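You operate a simulated robot arm through the tools that you are given. There is no shell and no other tool. Be economical: measure what you need, move in short steps, check, and stop when the job is done.

You are at the controls of a simulated robot arm. One attempt, no reset.

TASK
Take the blue brush and put it on the top of the green stand. Then put one of the grey bobbins from the left half of the wooden bench on the top of the grey bench. Then take the white bobbin from the left half of the wooden bench and leave it on the wide end of the grey ledge. Then fetch the clear bag and stand it on the top of the low brown box left of the aisle. Then take the red brush on the right end of the wooden bench and put it away on the left half of the wooden bench. Then put the long orange tube on the right end of the wooden bench away on the top of the green stand. Then take the short red tube and put it on top of the red filter cartridge. The order counts. Set down upright: blue brush, clear bag, long orange tube, short red tube.

Only the result counts: the job must be done as asked and must still hold three seconds after the hand-in. Knocking over, shifting, dropping, spilling or breaking anything else fails it.

THE ROBOT
A 6-joint arm with a two-finger parallel gripper on a trunk, on a base that drives. Base frame: it is fixed to the floor where the robot stands at the start and does not move with it; the origin is under the middle of the robot, x ahead of it, y to its left, z up; the surface under the hand at the start is at about z = 0.88. Readings come in m, rad, newtons and seconds.
With the tool pointing down near the work surface it reaches from about 0.28 to 0.68 m from the robot's upright axis, wherever it stands. Its first joint turns from -2.897 to 2.897 rad. Places, roughly: blue brush (6x4x5 cm) [0.5, 0.1, 0.9]; clear bag (14x14x26 cm) [0.4, -0.7, 1]; grey bobbin (5x5x17 cm) [0.6, 0, 1]; left half of the wooden bench [0.6, 0.3, 0.9]; long orange tube (7x7x21 cm) [0.3, -1.2, 1]; red brush (12x5x6 cm) [0.6, -0.7, 0.9]; red filter cartridge (6x6x13 cm) [-8.7, 1.1, 0.9]; short red tube (5x5x9 cm) [-6.3, 1.1, 0.9]; top of the green stand [-2.7, -3, 0.8]; top of the grey bench [0.5, 1.6, 0.9]; top of the low brown box left of the aisle [-2.3, 0.5, 0.4]; white bobbin (5x5x17 cm) [0.7, 0.8, 1]; wide end of the grey ledge [0.9, -3.6, 0.7]. Payload 1.57 kg.
Tool frame: the origin (TCP) lies between the finger pads and is the grasp point; the fingertips stand 0.03 m ahead of it; z points along the fingers, y is the line along which they close. The gripper opens to 0.11 m. The fingers are 0.024 m wide and 0.012 m thick; the gripper's body (0.048 by 0.112 m) begins 0.078 m behind the TCP.
Orientation is that of the tool frame in the base frame, as a unit quaternion [w, x, y, z]. With the fingers straight down and closing along the base's y, the tool's x points along the base's -x, its y along +y and its z along -z.

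THE INTERFACE
- The arm moves only by the tool servo_tool. Its argument "plan" is a list of rows, each an object (a shift or turn left out is 0, a gripper value left out holds the last) with "translation": the shift along the base's x, y, z in m, a list of three; "dr": the turn, a rotation vector about the base's x, y, z in rad, a list of three. In form: [{"translation": [tx, ty, tz], "dr": [ax, ay, az]}, ...]. A call has 1 to 10 rows; each row shifts and turns the commanded pose from where the row before left it. "hand" is the gripper command, from -1 (fully open) to 1 (shut), values between in proportion, set as the call begins (left out, the last holds). Rows are played at 5 a second. More than 0.05 m and 0.15 rad between two rows, or a gripper value outside its range, and nothing of the call is played. Where a pose cannot be reached the arm comes as near as it can. A force on the tool above 40 N (or 10 N above the force at the start of the call, whichever is more), or a blocked arm, ends the call early, and 0.2 s more pass. Each finger travels about 0.108 m/s and halts on what it meets, pressing with about 40 N; the grip force reading is that of the motor and also rises with nothing between the fingers. The clock runs only during rows and for 0.2 s after the last one: add rows that do not move to give the fingers time. It gives the time, the measured TCP pose, the force on the tool (base axes), the opening and the grip force at its end, in the units of the frame above (readings bear some noise), with the torque about the TCP (base axes, N m) and any sound that the robot's microphone picked up, and new pictures: "pictures" is both (left out), scene, wrist or none.
- Cameras (640 x 400 px; columns grow to the right, rows downward): "scene" is now at [0.042, 0.1406, 1.6691]; the picture's right is [-0.06, -1.00, 0.00], its down [-0.78, 0.05, -0.63] and it looks along [0.62, -0.04, -0.78] (base axes); focal length 250 px, centre (320, 200). "wrist" rides on the gripper at [0.07, 0.016, -0.141] in the tool frame; the picture's right is [-0.23, 0.97, 0.00], its down [-0.86, -0.20, -0.48] and it looks along [-0.47, -0.11, 0.88] (tool axes); focal length 222 px, centre (320, 200). There is no depth. A picture from a camera that has moved, and an enlarged one, comes with that camera's place and axes in the base frame and with its lens. The place of the scene camera against the robot may be out by one fixed shift of up to 0.025 m in any direction.
- lift_body(by): slides the trunk up (or, below 0, down) by that many m; the arm and the scene camera ride with it, the base frame stays. It gives what a move gives, with no picture.
- steer(legs): drives the robot by 1 to 6 legs, each [ahead, left, turn to the left] in m, m and rad, along the robot's own axes; the way and the turn of a leg run together, so that a leg with both is an arc; at most 1.5 m and 3.142 rad a leg. The arm and the cameras ride along, it lands a little off, and it stops where it bumps. It gives what a move gives, and a new picture of the scene camera.
- turn_head(pan, tilt): turns the head with the scene camera to pan (to the left, within 2.094 rad either way) and tilt (down, from -0.506 to 1.204), counted from straight ahead of the robot. It gives what a move gives, and a new picture of the scene camera.
- enlarge(camera, box): a new picture of the part [left, top, right, bottom] of that camera's present view, enlarged. No time passes.
- hand_in(): hands the job in; it is judged then, once.

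Work in short steps. Places have to be worked out from the pictures, the camera data and where the tool is seen: move nearer, look again, correct. Check each grasp and each placing, and mend what went wrong. You have 207 turns and 260 pictures in all, those below and enlarged ones among them. Open the gripper and draw the arm clear of the work before you hand the job in, unless the task says otherwise; then end with one line.

The tools are called as name(argument=value, ...) on one line, values as JSON. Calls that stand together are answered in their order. servo_tool: Moves the arm, as the interface text tells. Its arguments: {"type":"object","properties":{"plan":{"type":"array","items":{"type":"object","properties":{"translation":{"type":"array","items":{"type":"number"}},"dr":{"type":"array","items":{"type":"number"}}}}},"hand":{"type":"number"},"pictures":{"type":"string","enum":["both","scene","wrist","none"]}},"required":["plan"]} The other tools are called the same way: lift_body (by) slides the trunk up or down; steer (legs) drives the base; turn_head (pan, tilt) turns the head that bears the scene camera; enlarge (camera, box) takes an enlarged picture of a part of a camera's view; hand_in () hands the job in.

At the start:

```text
time_s: 0.0
eef_pos: [0.5306, 0.1172, 1.2452]
orientation: [0.0, 0.0, 1.0, 0.0]
wrist_force: [-0.1, -0.5, -0.9]
ft_torque: [-0.03, -0.03, -0.04]
finger_gap: 0.1099
gripper_force: 0.0
trunk travel left (down, up): [-0.275, 0.315]
robot x, y, heading: [0.0025, 0.0042, 0.0]
head pan, tilt: [-0.063, 0.895]
```

scene: 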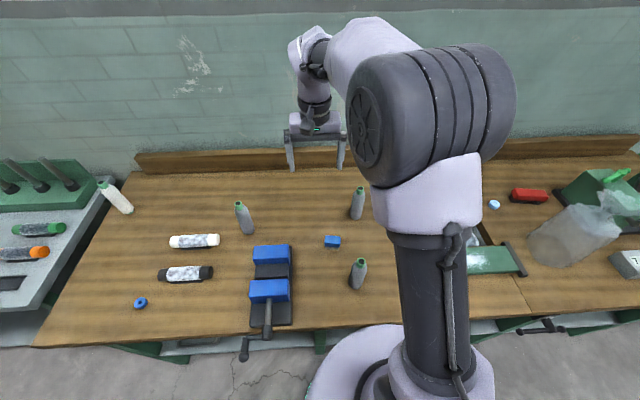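
wrist: 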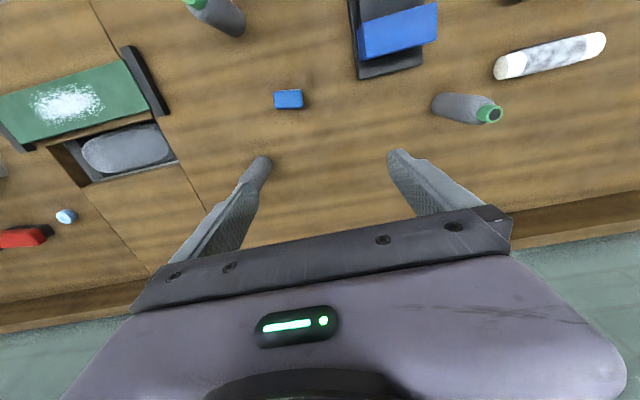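

The blue brush shows at about (0.477, 0.065) in both pictures. I move above it and look again.

servo_tool(plan=[{"translation": [-0.025, -0.026, -0.03]}, {"translation": [-0.025, -0.026, -0.03]}, {"translation": [0, 0, -0.045]}, {"translation": [0, 0, -0.045]}, {"translation": [0, 0, 0]}], hand=-1)

enlarge(camera="scene", box=[130, 150, 450, 350])

```text
time_s: 1.2
eef_pos: [0.4777, 0.0651, 1.0913]
orientation: [0.0, 0.001, 1.0, 0.0]
wrist_force: [-0.4, -0.3, 0.3]
ft_torque: [0.01, 0.03, -0.01]
finger_gap: 0.1099
gripper_force: 0.1
trunk travel left (down, up): [-0.275, 0.315]
robot x, y, heading: [0.0008, -0.0015, 0.001]
head pan, tilt: [-0.063, 0.895]
camera scene: at [0.0416, 0.1406, 1.6692], right [-0.06, -1.0, 0.0], down [-0.78, 0.05, -0.63], along [0.62, -0.04, -0.78], focal length 250 px, centre (320, 200)
camera wrist: at [0.4072, 0.0811, 1.2338], right [0.23, 0.97, 0.0], down [0.85, -0.2, 0.48], along [0.47, -0.11, -0.88], focal length 222 px, centre (320, 200)
```

scene: 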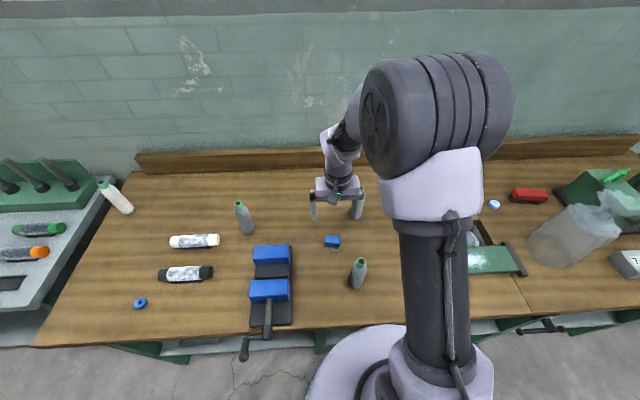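
wrist: 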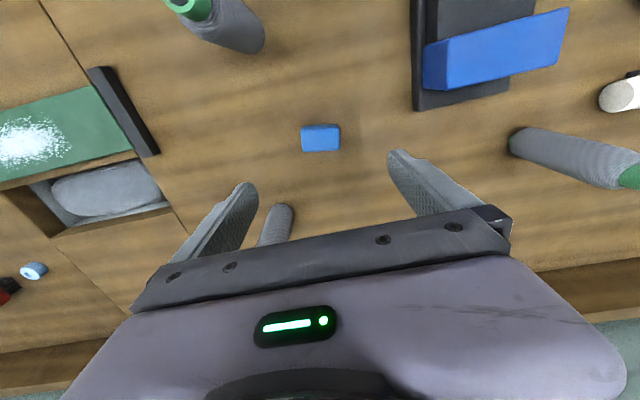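

```text
2.00 times, centred on (290, 250) of scene
camera zoom: at [0.0416, 0.1406, 1.6692], right [-0.06, -1.0, 0.0], down [-0.78, 0.05, -0.63], along [0.62, -0.04, -0.78], focal length 500 px, centre (380, 100)
```

zoom: 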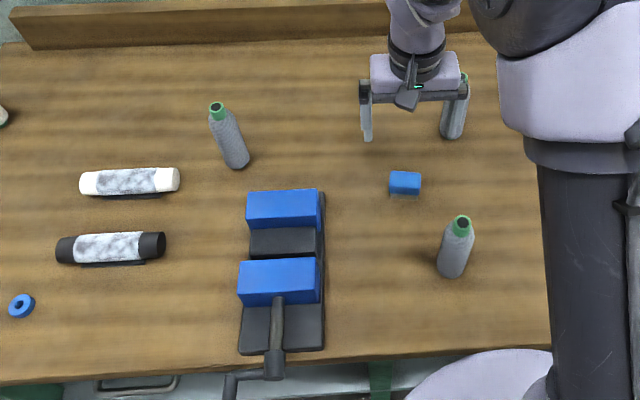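

Brush estimated at (0.482, 0.064). I descend to grasp height, with the fingertips just above the bench.

servo_tool(plan=[{"translation": [0.004, -0.001, -0.045]}, {"translation": [0, 0, -0.045]}, {"translation": [0, 0, -0.045]}, {"translation": [0, 0, -0.025]}, {"translation": [0, 0, -0.014]}, {"translation": [0, 0, 0]}], pictures="wrist")

```text
time_s: 2.6
eef_pos: [0.4809, 0.063, 0.9204]
orientation: [0.0, 0.0, 1.0, -0.001]
wrist_force: [0.0, -0.9, -0.9]
ft_torque: [0.01, 0.01, 0.0]
finger_gap: 0.1101
gripper_force: 0.0
trunk travel left (down, up): [-0.275, 0.315]
robot x, y, heading: [-0.0006, 0.0012, -0.002]
head pan, tilt: [-0.063, 0.895]
camera wrist: at [0.4112, 0.0794, 1.0618], right [0.23, 0.97, 0.0], down [0.85, -0.2, 0.48], along [0.47, -0.11, -0.88], focal length 222 px, centre (320, 200)
```

wrist: 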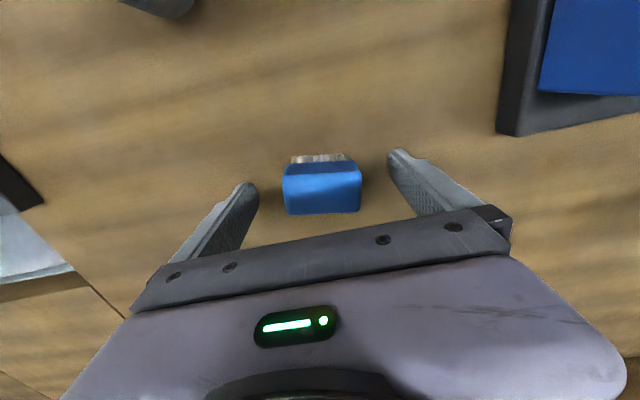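

The brush sits between the fingers. I close on it.

servo_tool(plan=[{"translation": [-0.003, 0, -0.005]}, {}, {}, {}, {}], hand=1, pictures="wrist")

```text
time_s: 3.8
eef_pos: [0.4786, 0.0646, 0.9162]
orientation: [0.0, 0.0, 1.0, 0.0]
wrist_force: [0.4, 0.4, 3.4]
ft_torque: [-0.03, -0.09, -0.02]
finger_gap: 0.0533
gripper_force: 40.1
trunk travel left (down, up): [-0.275, 0.315]
robot x, y, heading: [-0.0017, -0.0008, 0.003]
head pan, tilt: [-0.063, 0.895]
camera wrist: at [0.4093, 0.0802, 1.0575], right [0.23, 0.97, 0.0], down [0.85, -0.2, 0.48], along [0.47, -0.11, -0.88], focal length 222 px, centre (320, 200)
```

wrist: 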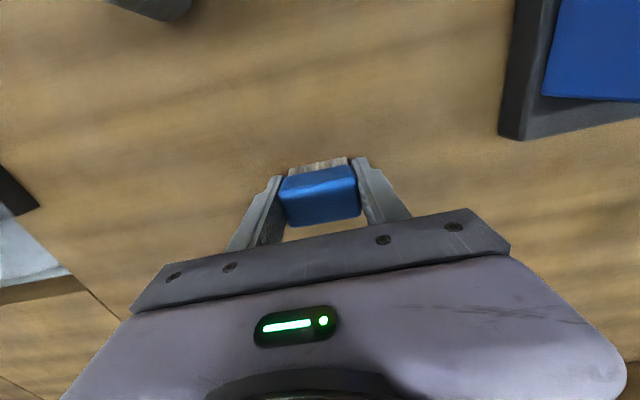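

The brush is held (gap 0.053 m). I lift it and draw it in for travel, then look around.

servo_tool(plan=[{"translation": [0, 0, 0.05]}, {"translation": [0, 0, 0.05]}, {"translation": [0, 0, 0.05]}, {"translation": [0, 0, 0.05]}, {"translation": [0, 0, 0.05]}, {"translation": [0, 0, 0.05]}, {"translation": [-0.04, -0.01, 0]}, {"translation": [-0.04, -0.01, 0]}, {}], pictures="wrist")

turn_head(pan=-2.0, tilt=0.35)

turn_head(pan=2.0, tilt=0.35)

```text
time_s: 5.8
eef_pos: [0.4, 0.0429, 1.2191]
orientation: [-0.001, 0.0, 1.0, 0.0]
wrist_force: [0.5, 0.1, 0.2]
ft_torque: [0.0, 0.01, -0.02]
finger_gap: 0.0531
gripper_force: 39.7
trunk travel left (down, up): [-0.275, 0.315]
robot x, y, heading: [0.0007, 0.0002, -0.002]
head pan, tilt: [-0.063, 0.895]
camera wrist: at [0.3293, 0.0582, 1.3609], right [0.23, 0.97, 0.0], down [0.86, -0.2, 0.48], along [0.47, -0.11, -0.88], focal length 222 px, centre (320, 200)
```

wrist: 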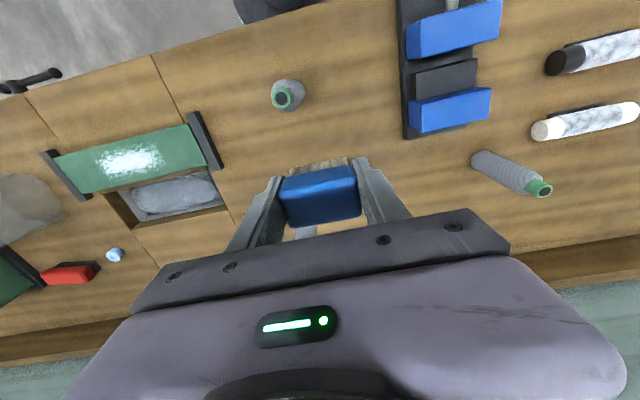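

```text
time_s: 7.7
eef_pos: [0.3994, 0.0434, 1.2189]
orientation: [0.0, 0.0, 1.0, 0.0]
wrist_force: [0.1, -0.6, -0.8]
ft_torque: [0.0, -0.01, 0.01]
finger_gap: 0.0532
gripper_force: 40.0
trunk travel left (down, up): [-0.275, 0.315]
robot x, y, heading: [-0.0011, -0.002, 0.004]
head pan, tilt: [-2.0, 0.351]
camera scene: at [-0.0724, 0.0606, 1.7162], right [-0.91, 0.42, 0.0], down [0.14, 0.31, -0.94], along [-0.39, -0.85, -0.34], focal length 250 px, centre (320, 200)
```

scene: 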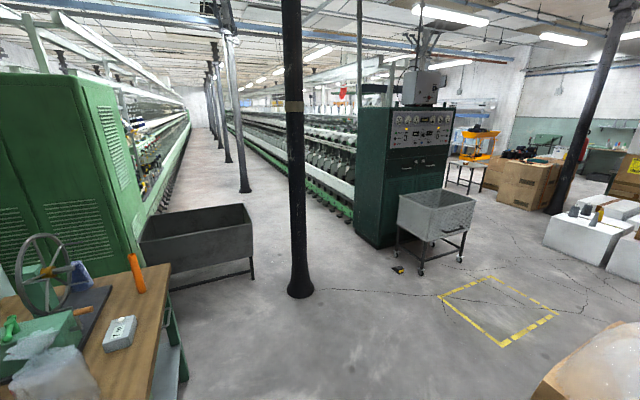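

```text
time_s: 11.0
eef_pos: [0.399, 0.0419, 1.2201]
orientation: [0.0, 0.0, 1.0, 0.0]
wrist_force: [0.6, 0.2, -0.8]
ft_torque: [-0.01, -0.02, 0.02]
finger_gap: 0.0533
gripper_force: 39.9
trunk travel left (down, up): [-0.275, 0.315]
robot x, y, heading: [-0.0004, 0.0022, 0.003]
head pan, tilt: [2.0, 0.351]
camera scene: at [-0.0724, 0.23, 1.7162], right [0.91, 0.42, 0.0], down [0.14, -0.31, -0.94], along [-0.39, 0.85, -0.34], focal length 250 px, centre (320, 200)
```

scene: 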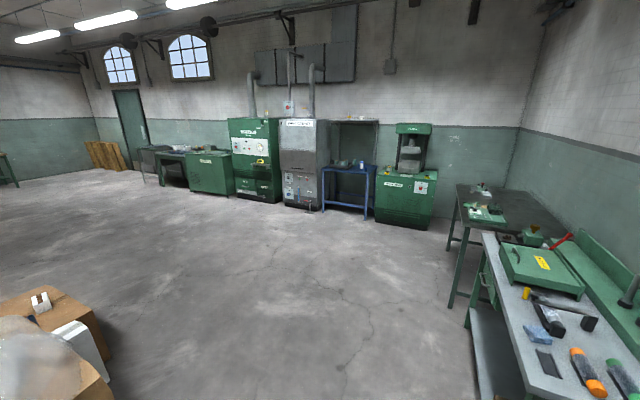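

I've got the general layout: a pillar near (-0.75, -1.9), boxes starting near x≈-1.4 behind me. I back off modestly, turn right, and look at the area behind and toward the green stand.

steer(legs=[[-0.5, 0, 0], [0, 0, -1.571]])

turn_head(pan=-1.4, tilt=0.45)

```text
time_s: 17.7
eef_pos: [-0.4439, -0.3996, 1.2203]
orientation: [0.0, 0.697, 0.717, 0.0]
wrist_force: [0.0, 0.7, -0.4]
ft_torque: [0.04, -0.01, -0.01]
finger_gap: 0.0532
gripper_force: 40.1
trunk travel left (down, up): [-0.275, 0.315]
robot x, y, heading: [-0.4992, -0.0006, -1.539]
head pan, tilt: [2.0, 0.351]
camera scene: at [-0.2886, 0.0689, 1.7162], right [0.44, -0.9, 0.0], down [-0.31, -0.15, -0.94], along [0.84, 0.42, -0.34], focal length 250 px, centre (320, 200)
```

scene: 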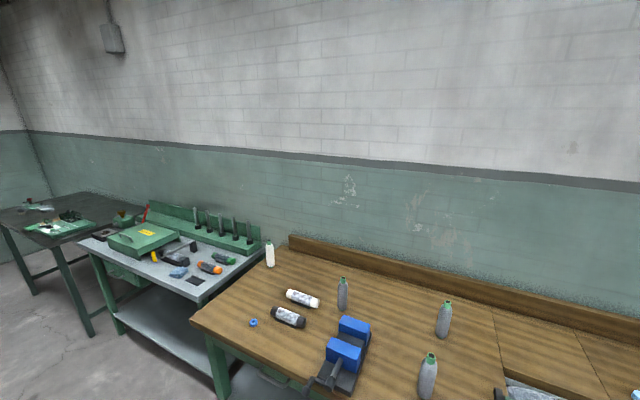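

```text
time_s: 20.5
eef_pos: [-0.4427, -0.399, 1.219]
orientation: [0.0, 0.696, 0.718, 0.0]
wrist_force: [0.1, 0.2, -0.4]
ft_torque: [-0.02, 0.01, 0.02]
finger_gap: 0.0532
gripper_force: 39.7
trunk travel left (down, up): [-0.275, 0.315]
robot x, y, heading: [-0.4978, -0.0023, -1.539]
head pan, tilt: [-1.4, 0.45]
camera scene: at [-0.4621, 0.0094, 1.707], right [-0.2, 0.98, 0.0], down [0.43, 0.09, -0.9], along [-0.88, -0.18, -0.44], focal length 250 px, centre (320, 200)
```

scene: 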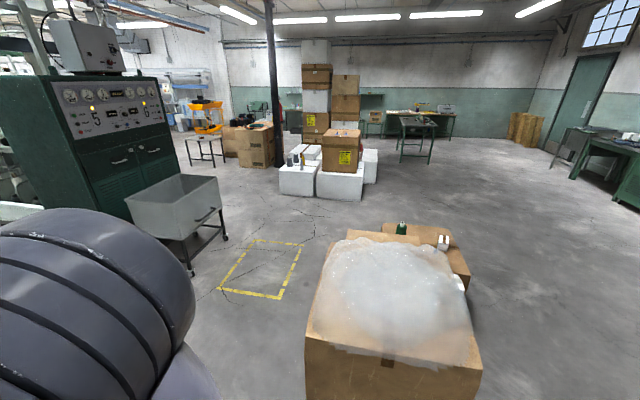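

The path along y≈-0.9 between the bubble-wrap box and the cart looks clear. I drive round to about (-3.2, -0.9), heading -x, then look left for the stand.

steer(legs=[[0.9, 0, 0], [0, 0, -1.603], [1.5, 0, 0], [1.0, 0, 0]])

turn_head(pan=1.3, tilt=0.4)

```text
time_s: 41.1
eef_pos: [-3.3703, -0.8572, 1.2203]
orientation: [0.0, 0.999, -0.033, 0.0]
wrist_force: [-0.8, -0.3, 0.0]
ft_torque: [-0.02, -0.01, 0.0]
finger_gap: 0.0533
gripper_force: 39.8
trunk travel left (down, up): [-0.275, 0.315]
robot x, y, heading: [-2.9698, -0.8404, 3.078]
head pan, tilt: [-1.4, 0.45]
camera scene: at [-2.9817, -0.8855, 1.707], right [0.99, 0.11, 0.0], down [0.05, -0.43, -0.9], along [-0.09, 0.9, -0.44], focal length 250 px, centre (320, 200)
```

scene: 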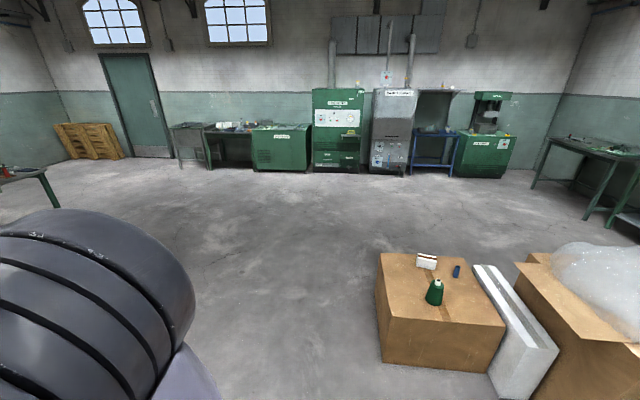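

```text
time_s: 43.5
eef_pos: [-3.3687, -0.8567, 1.2201]
orientation: [0.001, 0.999, -0.033, 0.0]
wrist_force: [-0.2, -0.3, 0.0]
ft_torque: [0.01, -0.01, 0.01]
finger_gap: 0.0533
gripper_force: 40.3
trunk travel left (down, up): [-0.275, 0.315]
robot x, y, heading: [-2.9685, -0.8419, 3.074]
head pan, tilt: [1.3, 0.4]
camera scene: at [-3.0021, -1.0643, 1.7117], right [-0.94, 0.33, 0.0], down [0.13, 0.37, -0.92], along [-0.3, -0.87, -0.39], focal length 250 px, centre (320, 200)
```

scene: 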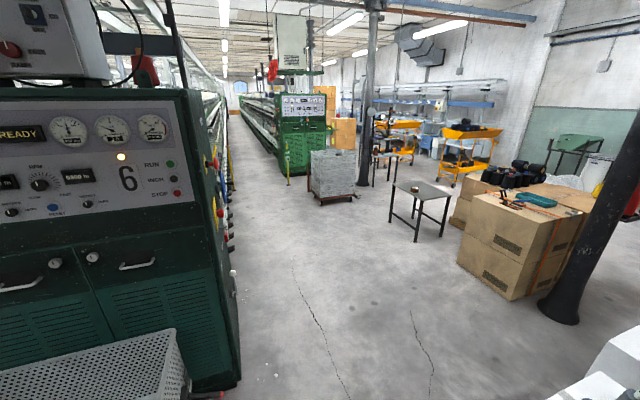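

I can't tell the stand yet; it should project near pixel (202,220). I enlarge there.

enlarge(camera="scene", box=[120, 80, 320, 300])

enlarge(camera="scene", box=[340, 90, 640, 290])

```text
1.82 times, centred on (220, 190) of scene
camera zoom: at [-3.0021, -1.0643, 1.7117], right [-0.94, 0.33, 0.0], down [0.13, 0.37, -0.92], along [-0.3, -0.87, -0.39], focal length 454 px, centre (502, 218)
```

zoom: 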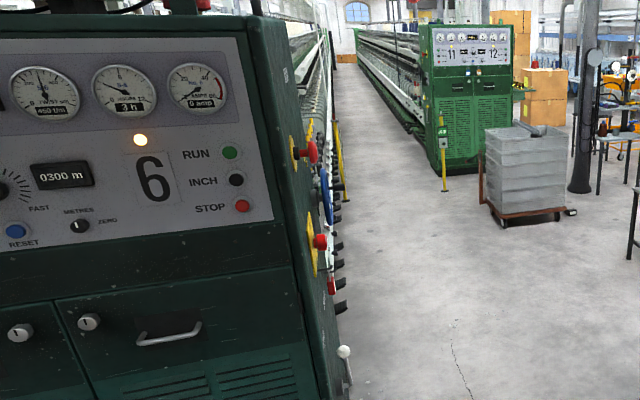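

```text
2.00 times, centred on (490, 190) of scene
camera zoom: at [-3.0021, -1.0643, 1.7117], right [-0.94, 0.33, 0.0], down [0.13, 0.37, -0.92], along [-0.3, -0.87, -0.39], focal length 500 px, centre (-20, 220)
```

zoom: 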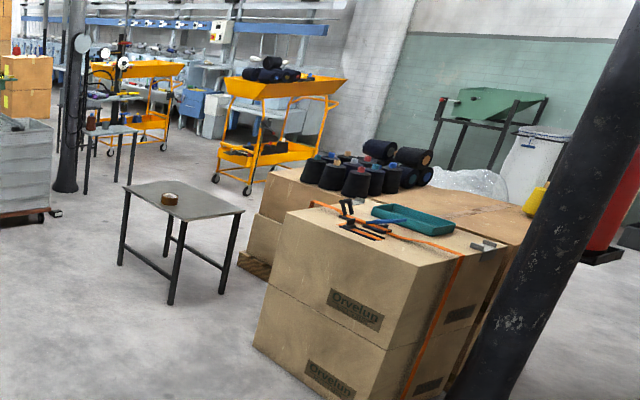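

The stand must be behind the cabinet. I move west and then south into the wide aisle to look past it.

steer(legs=[[0.75, 0, 0], [0, 0, 1.635], [1.0, 0, 0]])

turn_head(pan=0.6, tilt=0.5)

```text
time_s: 56.6
eef_pos: [-3.5326, -2.1725, 1.2208]
orientation: [0.0, 0.664, 0.748, 0.0]
wrist_force: [-0.4, 0.2, -0.8]
ft_torque: [0.01, 0.0, 0.05]
finger_gap: 0.053
gripper_force: 39.8
trunk travel left (down, up): [-0.275, 0.315]
robot x, y, heading: [-3.6227, -1.7818, -1.451]
head pan, tilt: [1.3, 0.4]
camera scene: at [-3.407, -1.7537, 1.7117], right [-0.15, -0.99, 0.0], down [-0.38, 0.06, -0.92], along [0.91, -0.14, -0.39], focal length 250 px, centre (320, 200)
```

scene: 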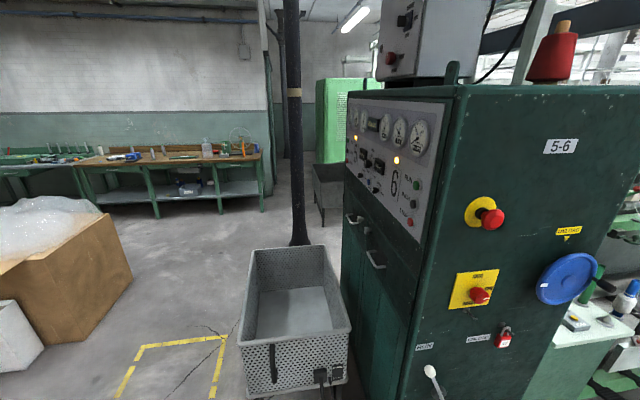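

```text
time_s: 57.7
eef_pos: [-3.5326, -2.1726, 1.22]
orientation: [0.001, 0.663, 0.748, -0.001]
wrist_force: [0.2, 0.7, -1.5]
ft_torque: [-0.01, -0.02, 0.01]
finger_gap: 0.053
gripper_force: 40.1
trunk travel left (down, up): [-0.275, 0.315]
robot x, y, heading: [-3.6219, -1.7823, -1.456]
head pan, tilt: [0.6, 0.499]
camera scene: at [-3.4387, -1.8076, 1.7026], right [-0.75, -0.66, 0.0], down [-0.32, 0.36, -0.88], along [0.58, -0.66, -0.48], focal length 250 px, centre (320, 200)
```

scene: 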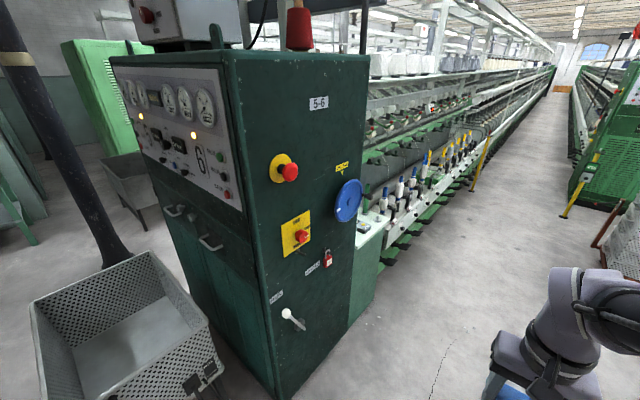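

The green stand is right behind the cabinet, its top grey with a few items. I drive to (-3.62, -2.95) and turn to face it.

steer(legs=[[0, 0, -0.115], [1.17, 0, 0], [0, 0, 1.571]])

turn_head(pan=0.0, tilt=0.8)

```text
time_s: 68.2
eef_pos: [-3.2226, -2.8964, 1.2194]
orientation: [-0.001, -0.035, 0.999, 0.0]
wrist_force: [0.3, 0.1, -0.7]
ft_torque: [0.0, 0.03, 0.02]
finger_gap: 0.053
gripper_force: 40.5
trunk travel left (down, up): [-0.275, 0.315]
robot x, y, heading: [-3.6183, -2.9647, 0.068]
head pan, tilt: [0.6, 0.499]
camera scene: at [-3.5903, -2.7653, 1.7025], right [0.62, -0.78, 0.0], down [-0.38, -0.3, -0.88], along [0.69, 0.54, -0.48], focal length 250 px, centre (320, 200)
```

scene: 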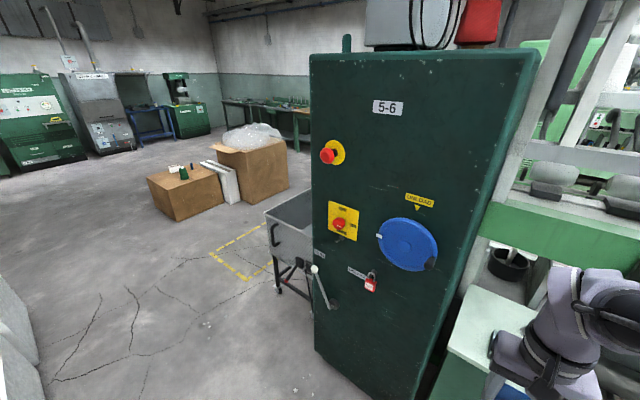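

```text
time_s: 69.2
eef_pos: [-3.2232, -2.8965, 1.22]
orientation: [-0.001, -0.035, 0.999, 0.0]
wrist_force: [0.6, 0.3, -0.9]
ft_torque: [0.0, 0.01, 0.0]
finger_gap: 0.0529
gripper_force: 40.0
trunk travel left (down, up): [-0.275, 0.315]
robot x, y, heading: [-3.6164, -2.9659, 0.071]
head pan, tilt: [0.0, 0.799]
camera scene: at [-3.5812, -2.8162, 1.6766], right [0.07, -1.0, 0.0], down [-0.71, -0.05, -0.7], along [0.7, 0.05, -0.72], focal length 250 px, centre (320, 200)
```

scene: 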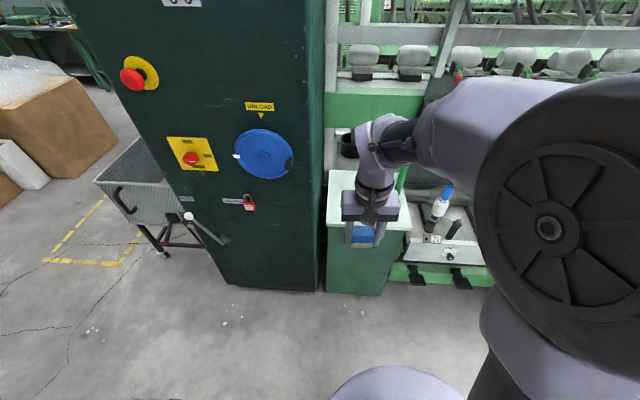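

The arm hides part of the stand's top. I check with the wrist camera and a zoom.

enlarge(camera="scene", box=[290, 120, 490, 300])

enlarge(camera="wrist", box=[0, 0, 640, 400])

```text
2.22 times, centred on (390, 210) of scene
camera zoom: at [-3.5812, -2.8162, 1.6766], right [0.07, -1.0, 0.0], down [-0.71, -0.05, -0.7], along [0.7, 0.05, -0.72], focal length 555 px, centre (164, 178)
```

zoom: 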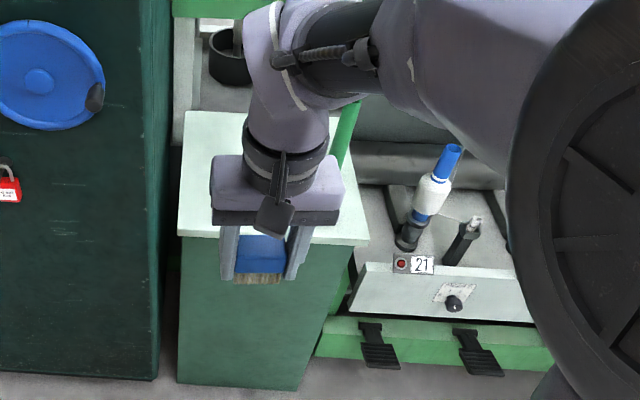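

```text
1.00 times, centred on (320, 200) of wrist (not enlarged: the box is as wide or as high as the picture)
camera zoom: at [-3.2942, -2.8847, 1.361], right [0.16, 0.99, 0.0], down [0.87, -0.14, 0.48], along [0.47, -0.08, -0.88], focal length 222 px, centre (320, 200)
```

zoom: 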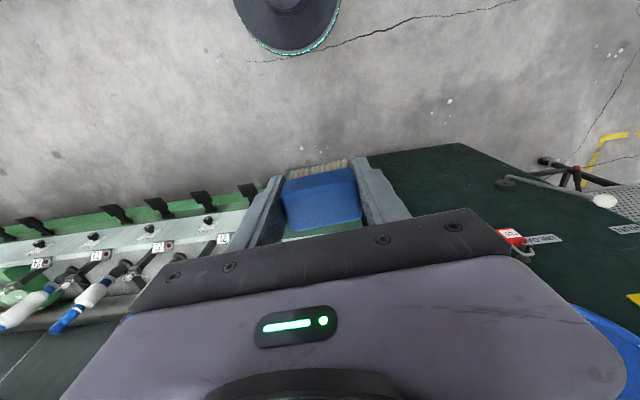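

Stand top spans x -2.89..-2.50, y -3.17..-2.79 (z≈0.8). I straighten and move closer by 0.3 m, then look with the wrist camera.

steer(legs=[[0, 0, -0.07], [0.3, 0, 0]])

servo_tool(plan=[{"translation": [0, 0.0, 0]}], pictures="wrist")

```text
time_s: 71.7
eef_pos: [-2.92, -2.9259, 1.2186]
orientation: [0.0, 0.004, 1.0, 0.0]
wrist_force: [-0.8, 0.5, -0.6]
ft_torque: [-0.01, 0.01, -0.01]
finger_gap: 0.0528
gripper_force: 40.4
trunk travel left (down, up): [-0.275, 0.315]
robot x, y, heading: [-3.3226, -2.9645, -0.004]
head pan, tilt: [0.0, 0.799]
camera scene: at [-3.2713, -2.822, 1.6765], right [-0.01, -1.0, 0.0], down [-0.72, 0.01, -0.7], along [0.7, -0.01, -0.72], focal length 250 px, centre (320, 200)
```

scene: 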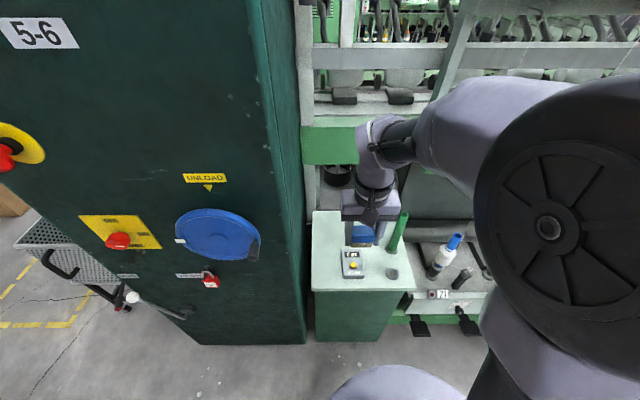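

```text
time_s: 72.1
eef_pos: [-2.9189, -2.9262, 1.219]
orientation: [0.0, 0.003, 1.0, 0.001]
wrist_force: [-0.6, 0.2, -0.7]
ft_torque: [0.0, 0.01, 0.01]
finger_gap: 0.0528
gripper_force: 39.8
trunk travel left (down, up): [-0.275, 0.315]
robot x, y, heading: [-3.3202, -2.9692, -0.008]
head pan, tilt: [0.0, 0.799]
camera wrist: at [-2.9907, -2.9111, 1.361], right [0.23, 0.97, 0.0], down [0.85, -0.21, 0.48], along [0.47, -0.11, -0.88], focal length 222 px, centre (320, 200)
```

wrist: 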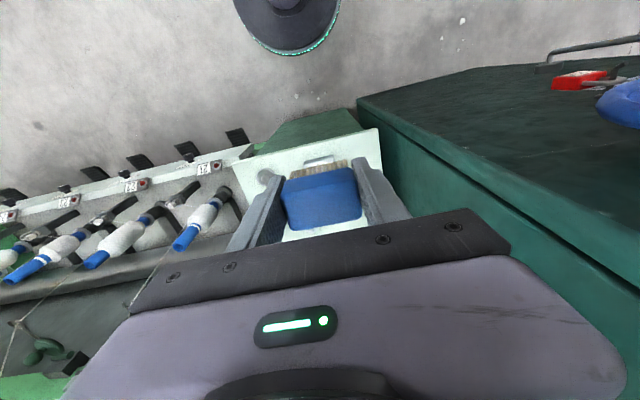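

enlarge(camera="scene", box=[290, 170, 450, 310])

```text
2.86 times, centred on (370, 240) of scene
camera zoom: at [-3.2721, -2.822, 1.6766], right [-0.01, -1.0, 0.0], down [-0.72, 0.01, -0.7], along [0.7, -0.01, -0.72], focal length 714 px, centre (177, 86)
```

zoom: 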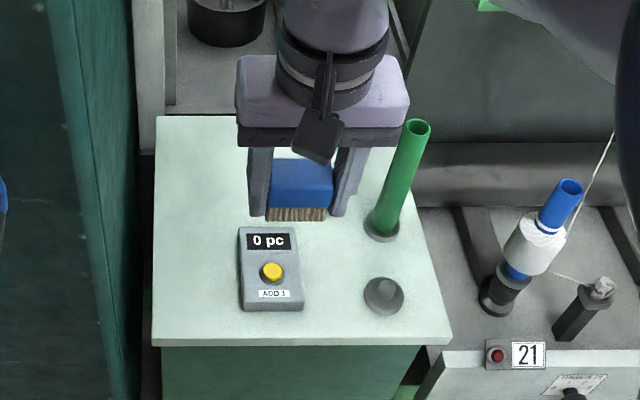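

Counter device at (-2.78,-2.96), tube at (-2.71,-3.12), empty peg at (-2.81,-3.10). The back-left region looks free. I'll place the brush at about (-2.65,-2.885); move 6 cm nearer and approach high for a look.

steer(legs=[[0.06, 0, 0]])

servo_tool(plan=[{"translation": [0.04, 0.008, 0]}, {"translation": [0.04, 0.008, 0]}, {"translation": [0.04, 0.008, 0]}, {"translation": [0.03, 0.008, -0.03]}, {"translation": [0.03, 0.008, -0.03]}, {"translation": [0.02, 0, -0.03]}, {}])

```text
time_s: 73.1
eef_pos: [-2.8617, -2.9269, 1.22]
orientation: [-0.001, 0.002, 1.0, 0.0]
wrist_force: [0.2, -0.1, -0.5]
ft_torque: [0.0, 0.05, 0.03]
finger_gap: 0.0529
gripper_force: 40.0
trunk travel left (down, up): [-0.275, 0.315]
robot x, y, heading: [-3.2582, -2.966, -0.005]
head pan, tilt: [0.0, 0.799]
camera scene: at [-3.2136, -2.8223, 1.6765], right [-0.01, -1.0, 0.0], down [-0.72, 0.0, -0.7], along [0.7, 0.0, -0.72], focal length 250 px, centre (320, 200)
```

scene: 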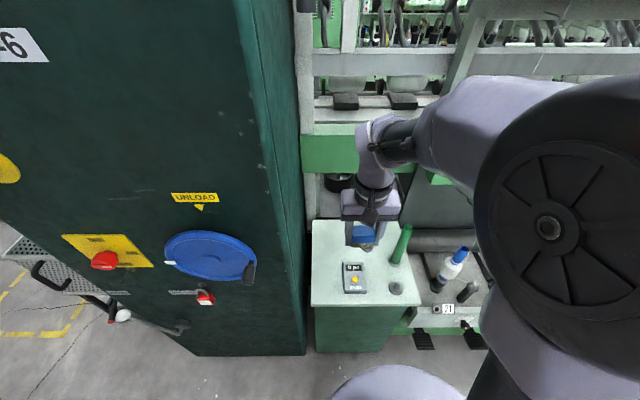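

```text
time_s: 74.7
eef_pos: [-2.6597, -2.885, 1.1294]
orientation: [0.0, 0.002, 1.0, 0.0]
wrist_force: [-0.5, 0.2, -0.9]
ft_torque: [-0.03, -0.04, 0.04]
finger_gap: 0.0532
gripper_force: 39.8
trunk travel left (down, up): [-0.275, 0.315]
robot x, y, heading: [-3.2651, -2.9664, -0.01]
head pan, tilt: [0.0, 0.799]
camera scene: at [-3.2159, -2.8222, 1.6766], right [-0.01, -1.0, 0.0], down [-0.72, 0.0, -0.7], along [0.7, 0.0, -0.72], focal length 250 px, centre (320, 200)
camera wrist: at [-2.7296, -2.8691, 1.2711], right [0.23, 0.97, 0.0], down [0.85, -0.2, 0.48], along [0.47, -0.11, -0.88], focal length 222 px, centre (320, 200)
```

scene: 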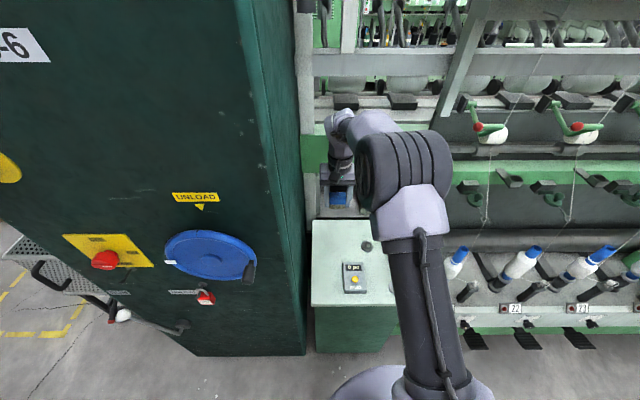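
wrist: 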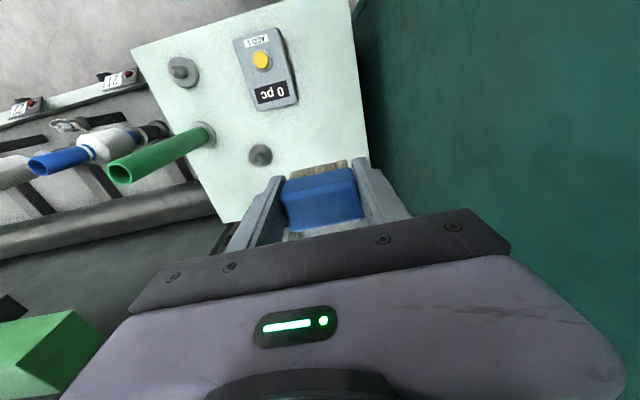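

The back-left spot is clear (third peg at (-2.61,-3.03)). I descend toward the stand top.

servo_tool(plan=[{"translation": [0, 0, -0.05]}, {"translation": [0, 0, -0.05]}, {"translation": [0, 0, -0.05]}, {"translation": [0, 0, -0.05]}, {"translation": [0, 0, -0.04]}, {"translation": [0, 0, -0.02]}, {}])

```text
time_s: 76.3
eef_pos: [-2.6645, -2.8856, 0.8687]
orientation: [0.0, 0.002, 1.0, 0.0]
wrist_force: [-0.1, 0.0, -0.2]
ft_torque: [-0.02, -0.01, 0.01]
finger_gap: 0.0529
gripper_force: 40.1
trunk travel left (down, up): [-0.275, 0.315]
robot x, y, heading: [-3.2603, -2.9688, -0.006]
head pan, tilt: [0.0, 0.799]
camera scene: at [-3.2155, -2.8223, 1.6766], right [-0.01, -1.0, 0.0], down [-0.72, 0.0, -0.7], along [0.7, 0.0, -0.72], focal length 250 px, centre (320, 200)
camera wrist: at [-2.7346, -2.8686, 1.01], right [0.23, 0.97, 0.0], down [0.85, -0.2, 0.48], along [0.47, -0.11, -0.88], focal length 222 px, centre (320, 200)
```

scene: 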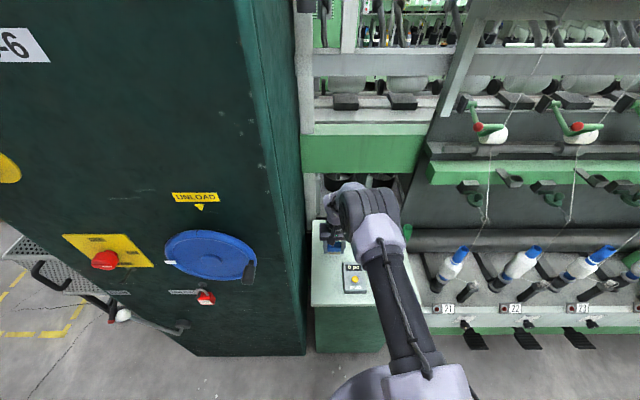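
wrist: 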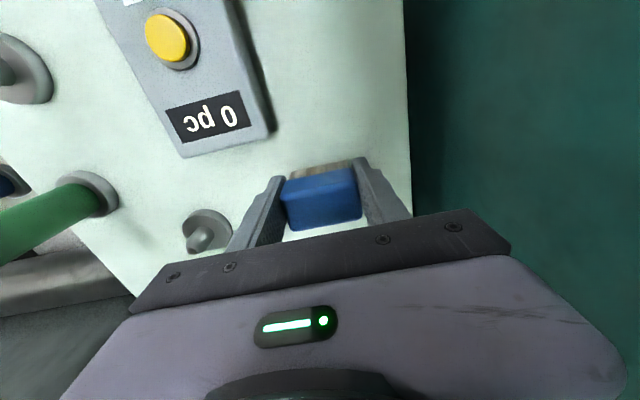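

About 3 cm to go; I lower in small steps until contact.

servo_tool(plan=[{"translation": [0, 0, -0.01]}, {"translation": [0, 0, -0.008]}, {"translation": [0, 0, -0.006]}, {"translation": [0, 0, -0.004]}, {"translation": [0, 0, -0.004]}, {"translation": [0, 0, -0.003]}, {}], pictures="wrist")

```text
time_s: 77.9
eef_pos: [-2.6643, -2.8874, 0.8371]
orientation: [0.0, 0.002, 1.0, 0.001]
wrist_force: [0.5, -0.2, 10.1]
ft_torque: [0.01, -0.19, 0.01]
finger_gap: 0.053
gripper_force: 39.8
trunk travel left (down, up): [-0.275, 0.315]
robot x, y, heading: [-3.2598, -2.968, -0.009]
head pan, tilt: [0.0, 0.799]
camera wrist: at [-2.735, -2.8701, 0.9772], right [0.23, 0.97, 0.0], down [0.85, -0.2, 0.48], along [0.47, -0.11, -0.88], focal length 222 px, centre (320, 200)
```

wrist: 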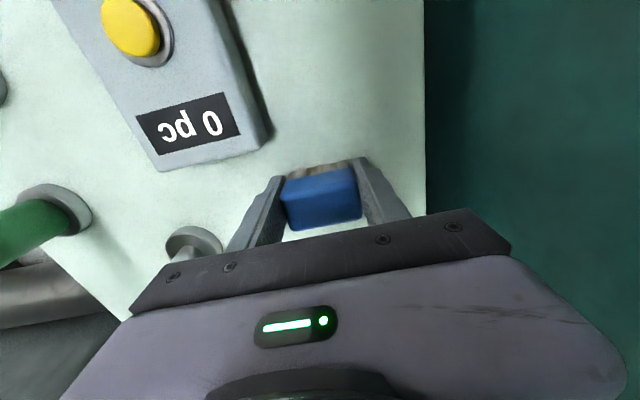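

Contact at 10 N. I open partly, then rise straight up.

servo_tool(plan=[{"translation": [0, 0, 0.001]}, {}, {}], hand=-0.42, pictures="none")

servo_tool(plan=[{"translation": [0, 0, 0.03]}, {"translation": [0, 0, 0.05]}, {"translation": [0, 0, 0.05]}, {"translation": [0, 0, 0.05]}, {"translation": [0, 0, 0.05]}, {"translation": [0, 0, 0.05]}, {"translation": [-0.04, -0.01, 0.05]}, {"translation": [-0.05, -0.01, 0.03]}, {"translation": [-0.05, -0.01, 0.0]}, {"translation": [-0.05, -0.01, 0.0]}])

```text
time_s: 78.7
eef_pos: [-2.6646, -2.8855, 0.8375]
orientation: [0.0, 0.003, 1.0, 0.0]
wrist_force: [-0.1, 0.7, -0.1]
ft_torque: [0.0, 0.0, 0.01]
finger_gap: 0.0779
gripper_force: 0.1
trunk travel left (down, up): [-0.275, 0.315]
robot x, y, heading: [-3.26, -2.9677, -0.0]
head pan, tilt: [0.0, 0.799]
```

```text
refused: row 7 steps farther than a row can; nothing moved
```

Brush released. One row was too long; I re-issue the retreat with smaller steps.

servo_tool(plan=[{"translation": [0, 0, 0.03]}, {"translation": [0, 0, 0.05]}, {"translation": [0, 0, 0.05]}, {"translation": [0, 0, 0.05]}, {"translation": [0, 0, 0.05]}, {"translation": [0, 0, 0.05]}, {"translation": [0, 0, 0.05]}, {"translation": [-0.045, -0.01, 0.01]}, {"translation": [-0.045, -0.01, 0.01]}, {"translation": [-0.045, -0.01, 0.0]}])

```text
time_s: 80.9
eef_pos: [-2.7994, -2.9189, 1.1887]
orientation: [0.0, 0.004, 1.0, 0.001]
wrist_force: [-0.1, -0.4, -0.5]
ft_torque: [-0.03, -0.07, 0.04]
finger_gap: 0.0781
gripper_force: 0.0
trunk travel left (down, up): [-0.275, 0.315]
robot x, y, heading: [-3.2605, -2.9664, -0.003]
head pan, tilt: [0.0, 0.799]
camera scene: at [-3.2173, -2.8224, 1.6767], right [-0.01, -1.0, 0.0], down [-0.72, 0.0, -0.7], along [0.7, 0.0, -0.72], focal length 250 px, centre (320, 200)
camera wrist: at [-2.87, -2.9025, 1.3295], right [0.23, 0.97, 0.0], down [0.85, -0.21, 0.48], along [0.47, -0.11, -0.88], focal length 222 px, centre (320, 200)
```

scene: 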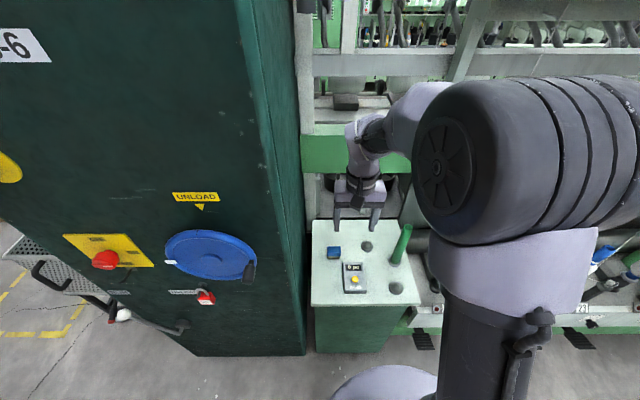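
wrist: 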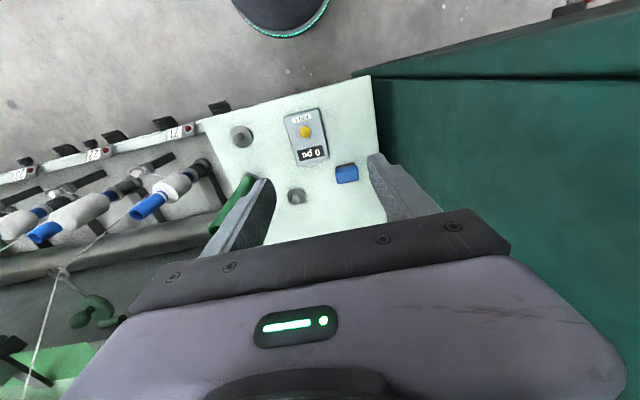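

Brush stands upright on the stand. Now I drive back toward the wooden bench by the same path.

steer(legs=[[-0.38, 0, 0], [0, 0, 1.571], [1.5, 0, 0], [0.6, 0, 0], [0, 0, -1.571]])

```text
time_s: 100.7
eef_pos: [-3.1892, -0.8757, 1.1874]
orientation: [0.0, -0.003, 1.0, 0.001]
wrist_force: [-0.5, 0.3, 0.3]
ft_torque: [0.01, -0.01, -0.01]
finger_gap: 0.078
gripper_force: 0.1
trunk travel left (down, up): [-0.275, 0.315]
robot x, y, heading: [-3.6513, -0.9293, 0.007]
head pan, tilt: [0.0, 0.799]
camera scene: at [-3.6087, -0.7848, 1.6766], right [0.01, -1.0, 0.0], down [-0.72, 0.0, -0.7], along [0.7, 0.0, -0.72], focal length 250 px, centre (320, 200)
```

scene: 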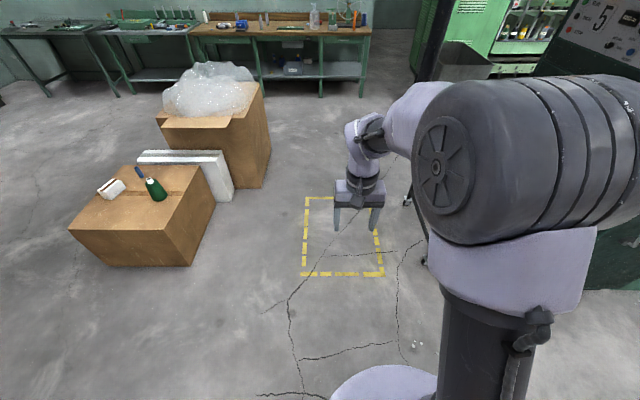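

The way is clear. I drive ahead and come around to face the bench at y≈0.35.

steer(legs=[[1.5, 0, 0], [1.5, 0, 0], [0, 0, 1.565], [1.28, 0, 0], [0, 0, -1.571]])

turn_head(pan=0.3, tilt=0.7)

```text
time_s: 128.9
eef_pos: [-0.0506, 0.1961, 1.1886]
orientation: [0.0, 0.099, 0.995, 0.0]
wrist_force: [-0.3, 0.8, -0.1]
ft_torque: [-0.02, 0.0, -0.01]
finger_gap: 0.0781
gripper_force: 0.0
trunk travel left (down, up): [-0.275, 0.315]
robot x, y, heading: [-0.5159, 0.2367, -0.198]
head pan, tilt: [0.0, 0.799]
camera scene: at [-0.4436, 0.367, 1.6766], right [-0.2, -0.98, 0.0], down [-0.7, 0.14, -0.7], along [0.68, -0.14, -0.72], focal length 250 px, centre (320, 200)
```

scene: 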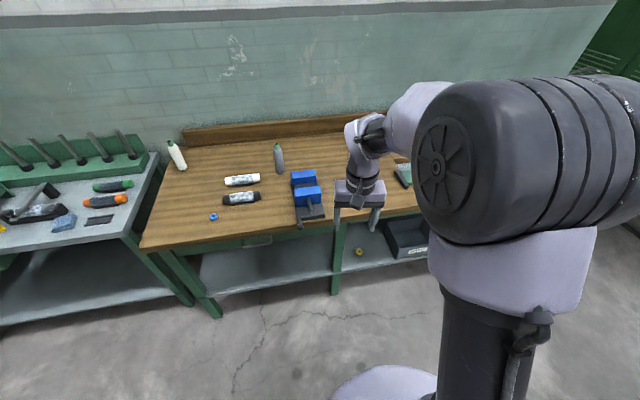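

```text
time_s: 129.7
eef_pos: [-0.051, 0.1953, 1.1888]
orientation: [0.0, 0.098, 0.995, 0.0]
wrist_force: [-1.5, 0.0, -0.9]
ft_torque: [-0.02, 0.01, 0.0]
finger_gap: 0.0781
gripper_force: 0.1
trunk travel left (down, up): [-0.275, 0.315]
robot x, y, heading: [-0.5157, 0.2356, -0.195]
head pan, tilt: [0.3, 0.7]
camera scene: at [-0.4382, 0.3916, 1.6848], right [0.1, -0.99, 0.0], down [-0.64, -0.07, -0.76], along [0.76, 0.08, -0.64], focal length 250 px, centre (320, 200)
```

scene: 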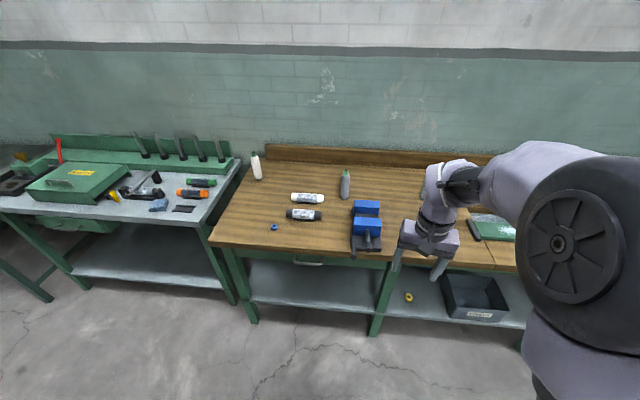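

Now straighten up and approach the bench at y≈0.33 so that bobbin A near (0.54,0.37) is in reach.

steer(legs=[[0, 0, 0.195], [0.5, 0.09, 0]])

servo_tool(plan=[{}], hand=-1, pictures="wrist")

```text
time_s: 133.5
eef_pos: [0.4365, 0.3708, 1.1903]
orientation: [0.003, 0.005, 1.0, 0.001]
wrist_force: [0.8, 0.5, 0.2]
ft_torque: [0.02, 0.02, 0.0]
finger_gap: 0.0781
gripper_force: 0.1
trunk travel left (down, up): [-0.275, 0.315]
robot x, y, heading: [-0.0249, 0.3201, -0.014]
head pan, tilt: [0.3, 0.7]
stopped in leg 2: the robot was blocked; the commanded pose is now the measured one
camera scene: at [0.0171, 0.4925, 1.6852], right [0.29, -0.96, 0.0], down [-0.61, -0.18, -0.77], along [0.74, 0.22, -0.64], focal length 250 px, centre (320, 200)
```

scene: 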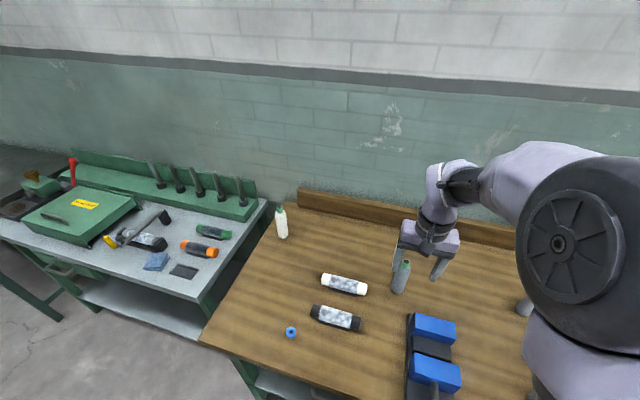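

```text
time_s: 133.9
eef_pos: [0.4356, 0.3698, 1.1902]
orientation: [0.003, 0.004, 1.0, 0.0]
wrist_force: [0.5, -0.4, 0.5]
ft_torque: [0.0, 0.01, 0.0]
finger_gap: 0.1101
gripper_force: 0.1
trunk travel left (down, up): [-0.275, 0.315]
robot x, y, heading: [-0.0244, 0.3201, -0.005]
head pan, tilt: [0.3, 0.7]
camera wrist: at [0.3652, 0.3867, 1.331], right [0.24, 0.97, 0.0], down [0.85, -0.21, 0.48], along [0.47, -0.11, -0.88], focal length 222 px, centre (320, 200)
```

wrist: 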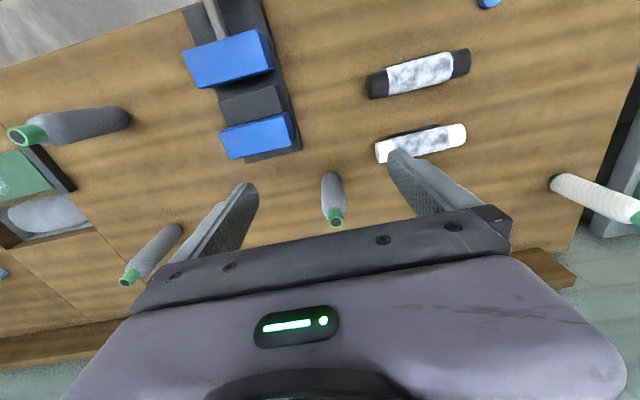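

Bobbin A computed at (0.553, 0.367) from both base and top. I move above it and descend to z≈1.02 for a check.

servo_tool(plan=[{"translation": [0.04, -0.001, 0]}, {"translation": [0.04, -0.001, 0]}, {"translation": [0.037, 0, 0]}, {"translation": [0, 0, -0.05]}, {"translation": [0, 0, -0.05]}, {"translation": [0, 0, -0.03]}, {}])

```text
time_s: 135.5
eef_pos: [0.5553, 0.3673, 1.0578]
orientation: [0.003, 0.005, 1.0, 0.0]
wrist_force: [0.0, -0.1, 0.5]
ft_torque: [0.02, 0.0, -0.03]
finger_gap: 0.11
gripper_force: 0.0
trunk travel left (down, up): [-0.275, 0.315]
robot x, y, heading: [-0.0248, 0.3235, -0.006]
head pan, tilt: [0.3, 0.7]
camera scene: at [0.0167, 0.4931, 1.6852], right [0.29, -0.96, 0.0], down [-0.61, -0.18, -0.77], along [0.74, 0.22, -0.64], focal length 250 px, centre (320, 200)
camera wrist: at [0.4837, 0.3833, 1.198], right [0.24, 0.97, 0.0], down [0.85, -0.21, 0.48], along [0.47, -0.11, -0.88], focal length 222 px, centre (320, 200)
```

scene: 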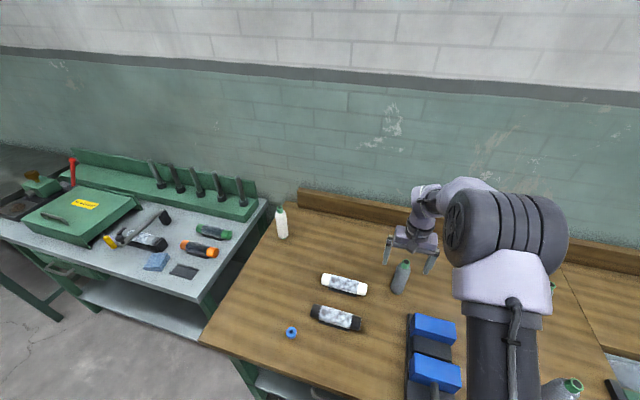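
wrist: 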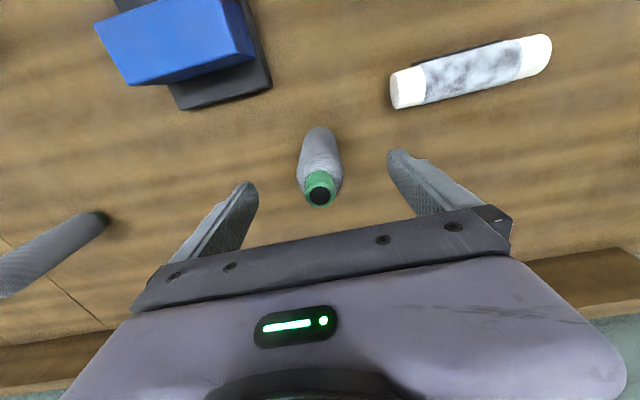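

Bobbin is centred. Lower to z≈0.99 and grip.

servo_tool(plan=[{"translation": [0.002, -0.001, -0.035]}, {"translation": [0, 0, -0.03]}, {}], pictures="none")

servo_tool(plan=[{}, {}, {}, {}, {}], hand=1, pictures="wrist")

```text
time_s: 136.3
eef_pos: [0.5593, 0.3661, 0.9932]
orientation: [0.003, 0.004, 1.0, 0.0]
wrist_force: [-0.3, -0.2, 0.0]
ft_torque: [0.0, 0.0, 0.0]
finger_gap: 0.1101
gripper_force: 0.0
trunk travel left (down, up): [-0.275, 0.315]
robot x, y, heading: [-0.0255, 0.3233, -0.011]
head pan, tilt: [0.3, 0.7]
```

```text
time_s: 137.5
eef_pos: [0.5605, 0.3659, 0.9948]
orientation: [0.002, 0.005, 1.0, 0.001]
wrist_force: [0.7, -1.3, 1.4]
ft_torque: [-0.18, -0.02, -0.03]
finger_gap: 0.043
gripper_force: 40.1
trunk travel left (down, up): [-0.275, 0.315]
robot x, y, heading: [-0.0231, 0.3235, -0.01]
head pan, tilt: [0.3, 0.7]
camera wrist: at [0.489, 0.3828, 1.1351], right [0.24, 0.97, 0.0], down [0.85, -0.21, 0.48], along [0.47, -0.11, -0.88], focal length 222 px, centre (320, 200)
```

wrist: 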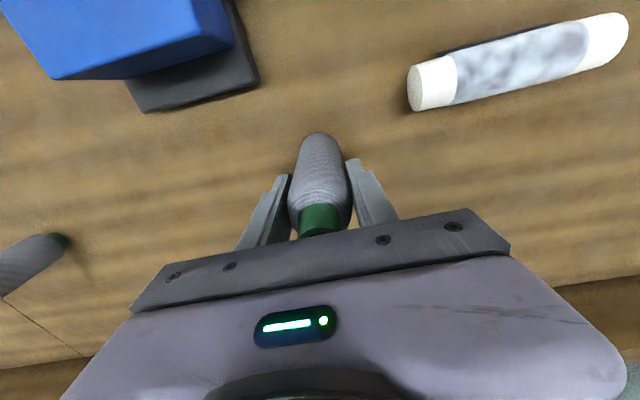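

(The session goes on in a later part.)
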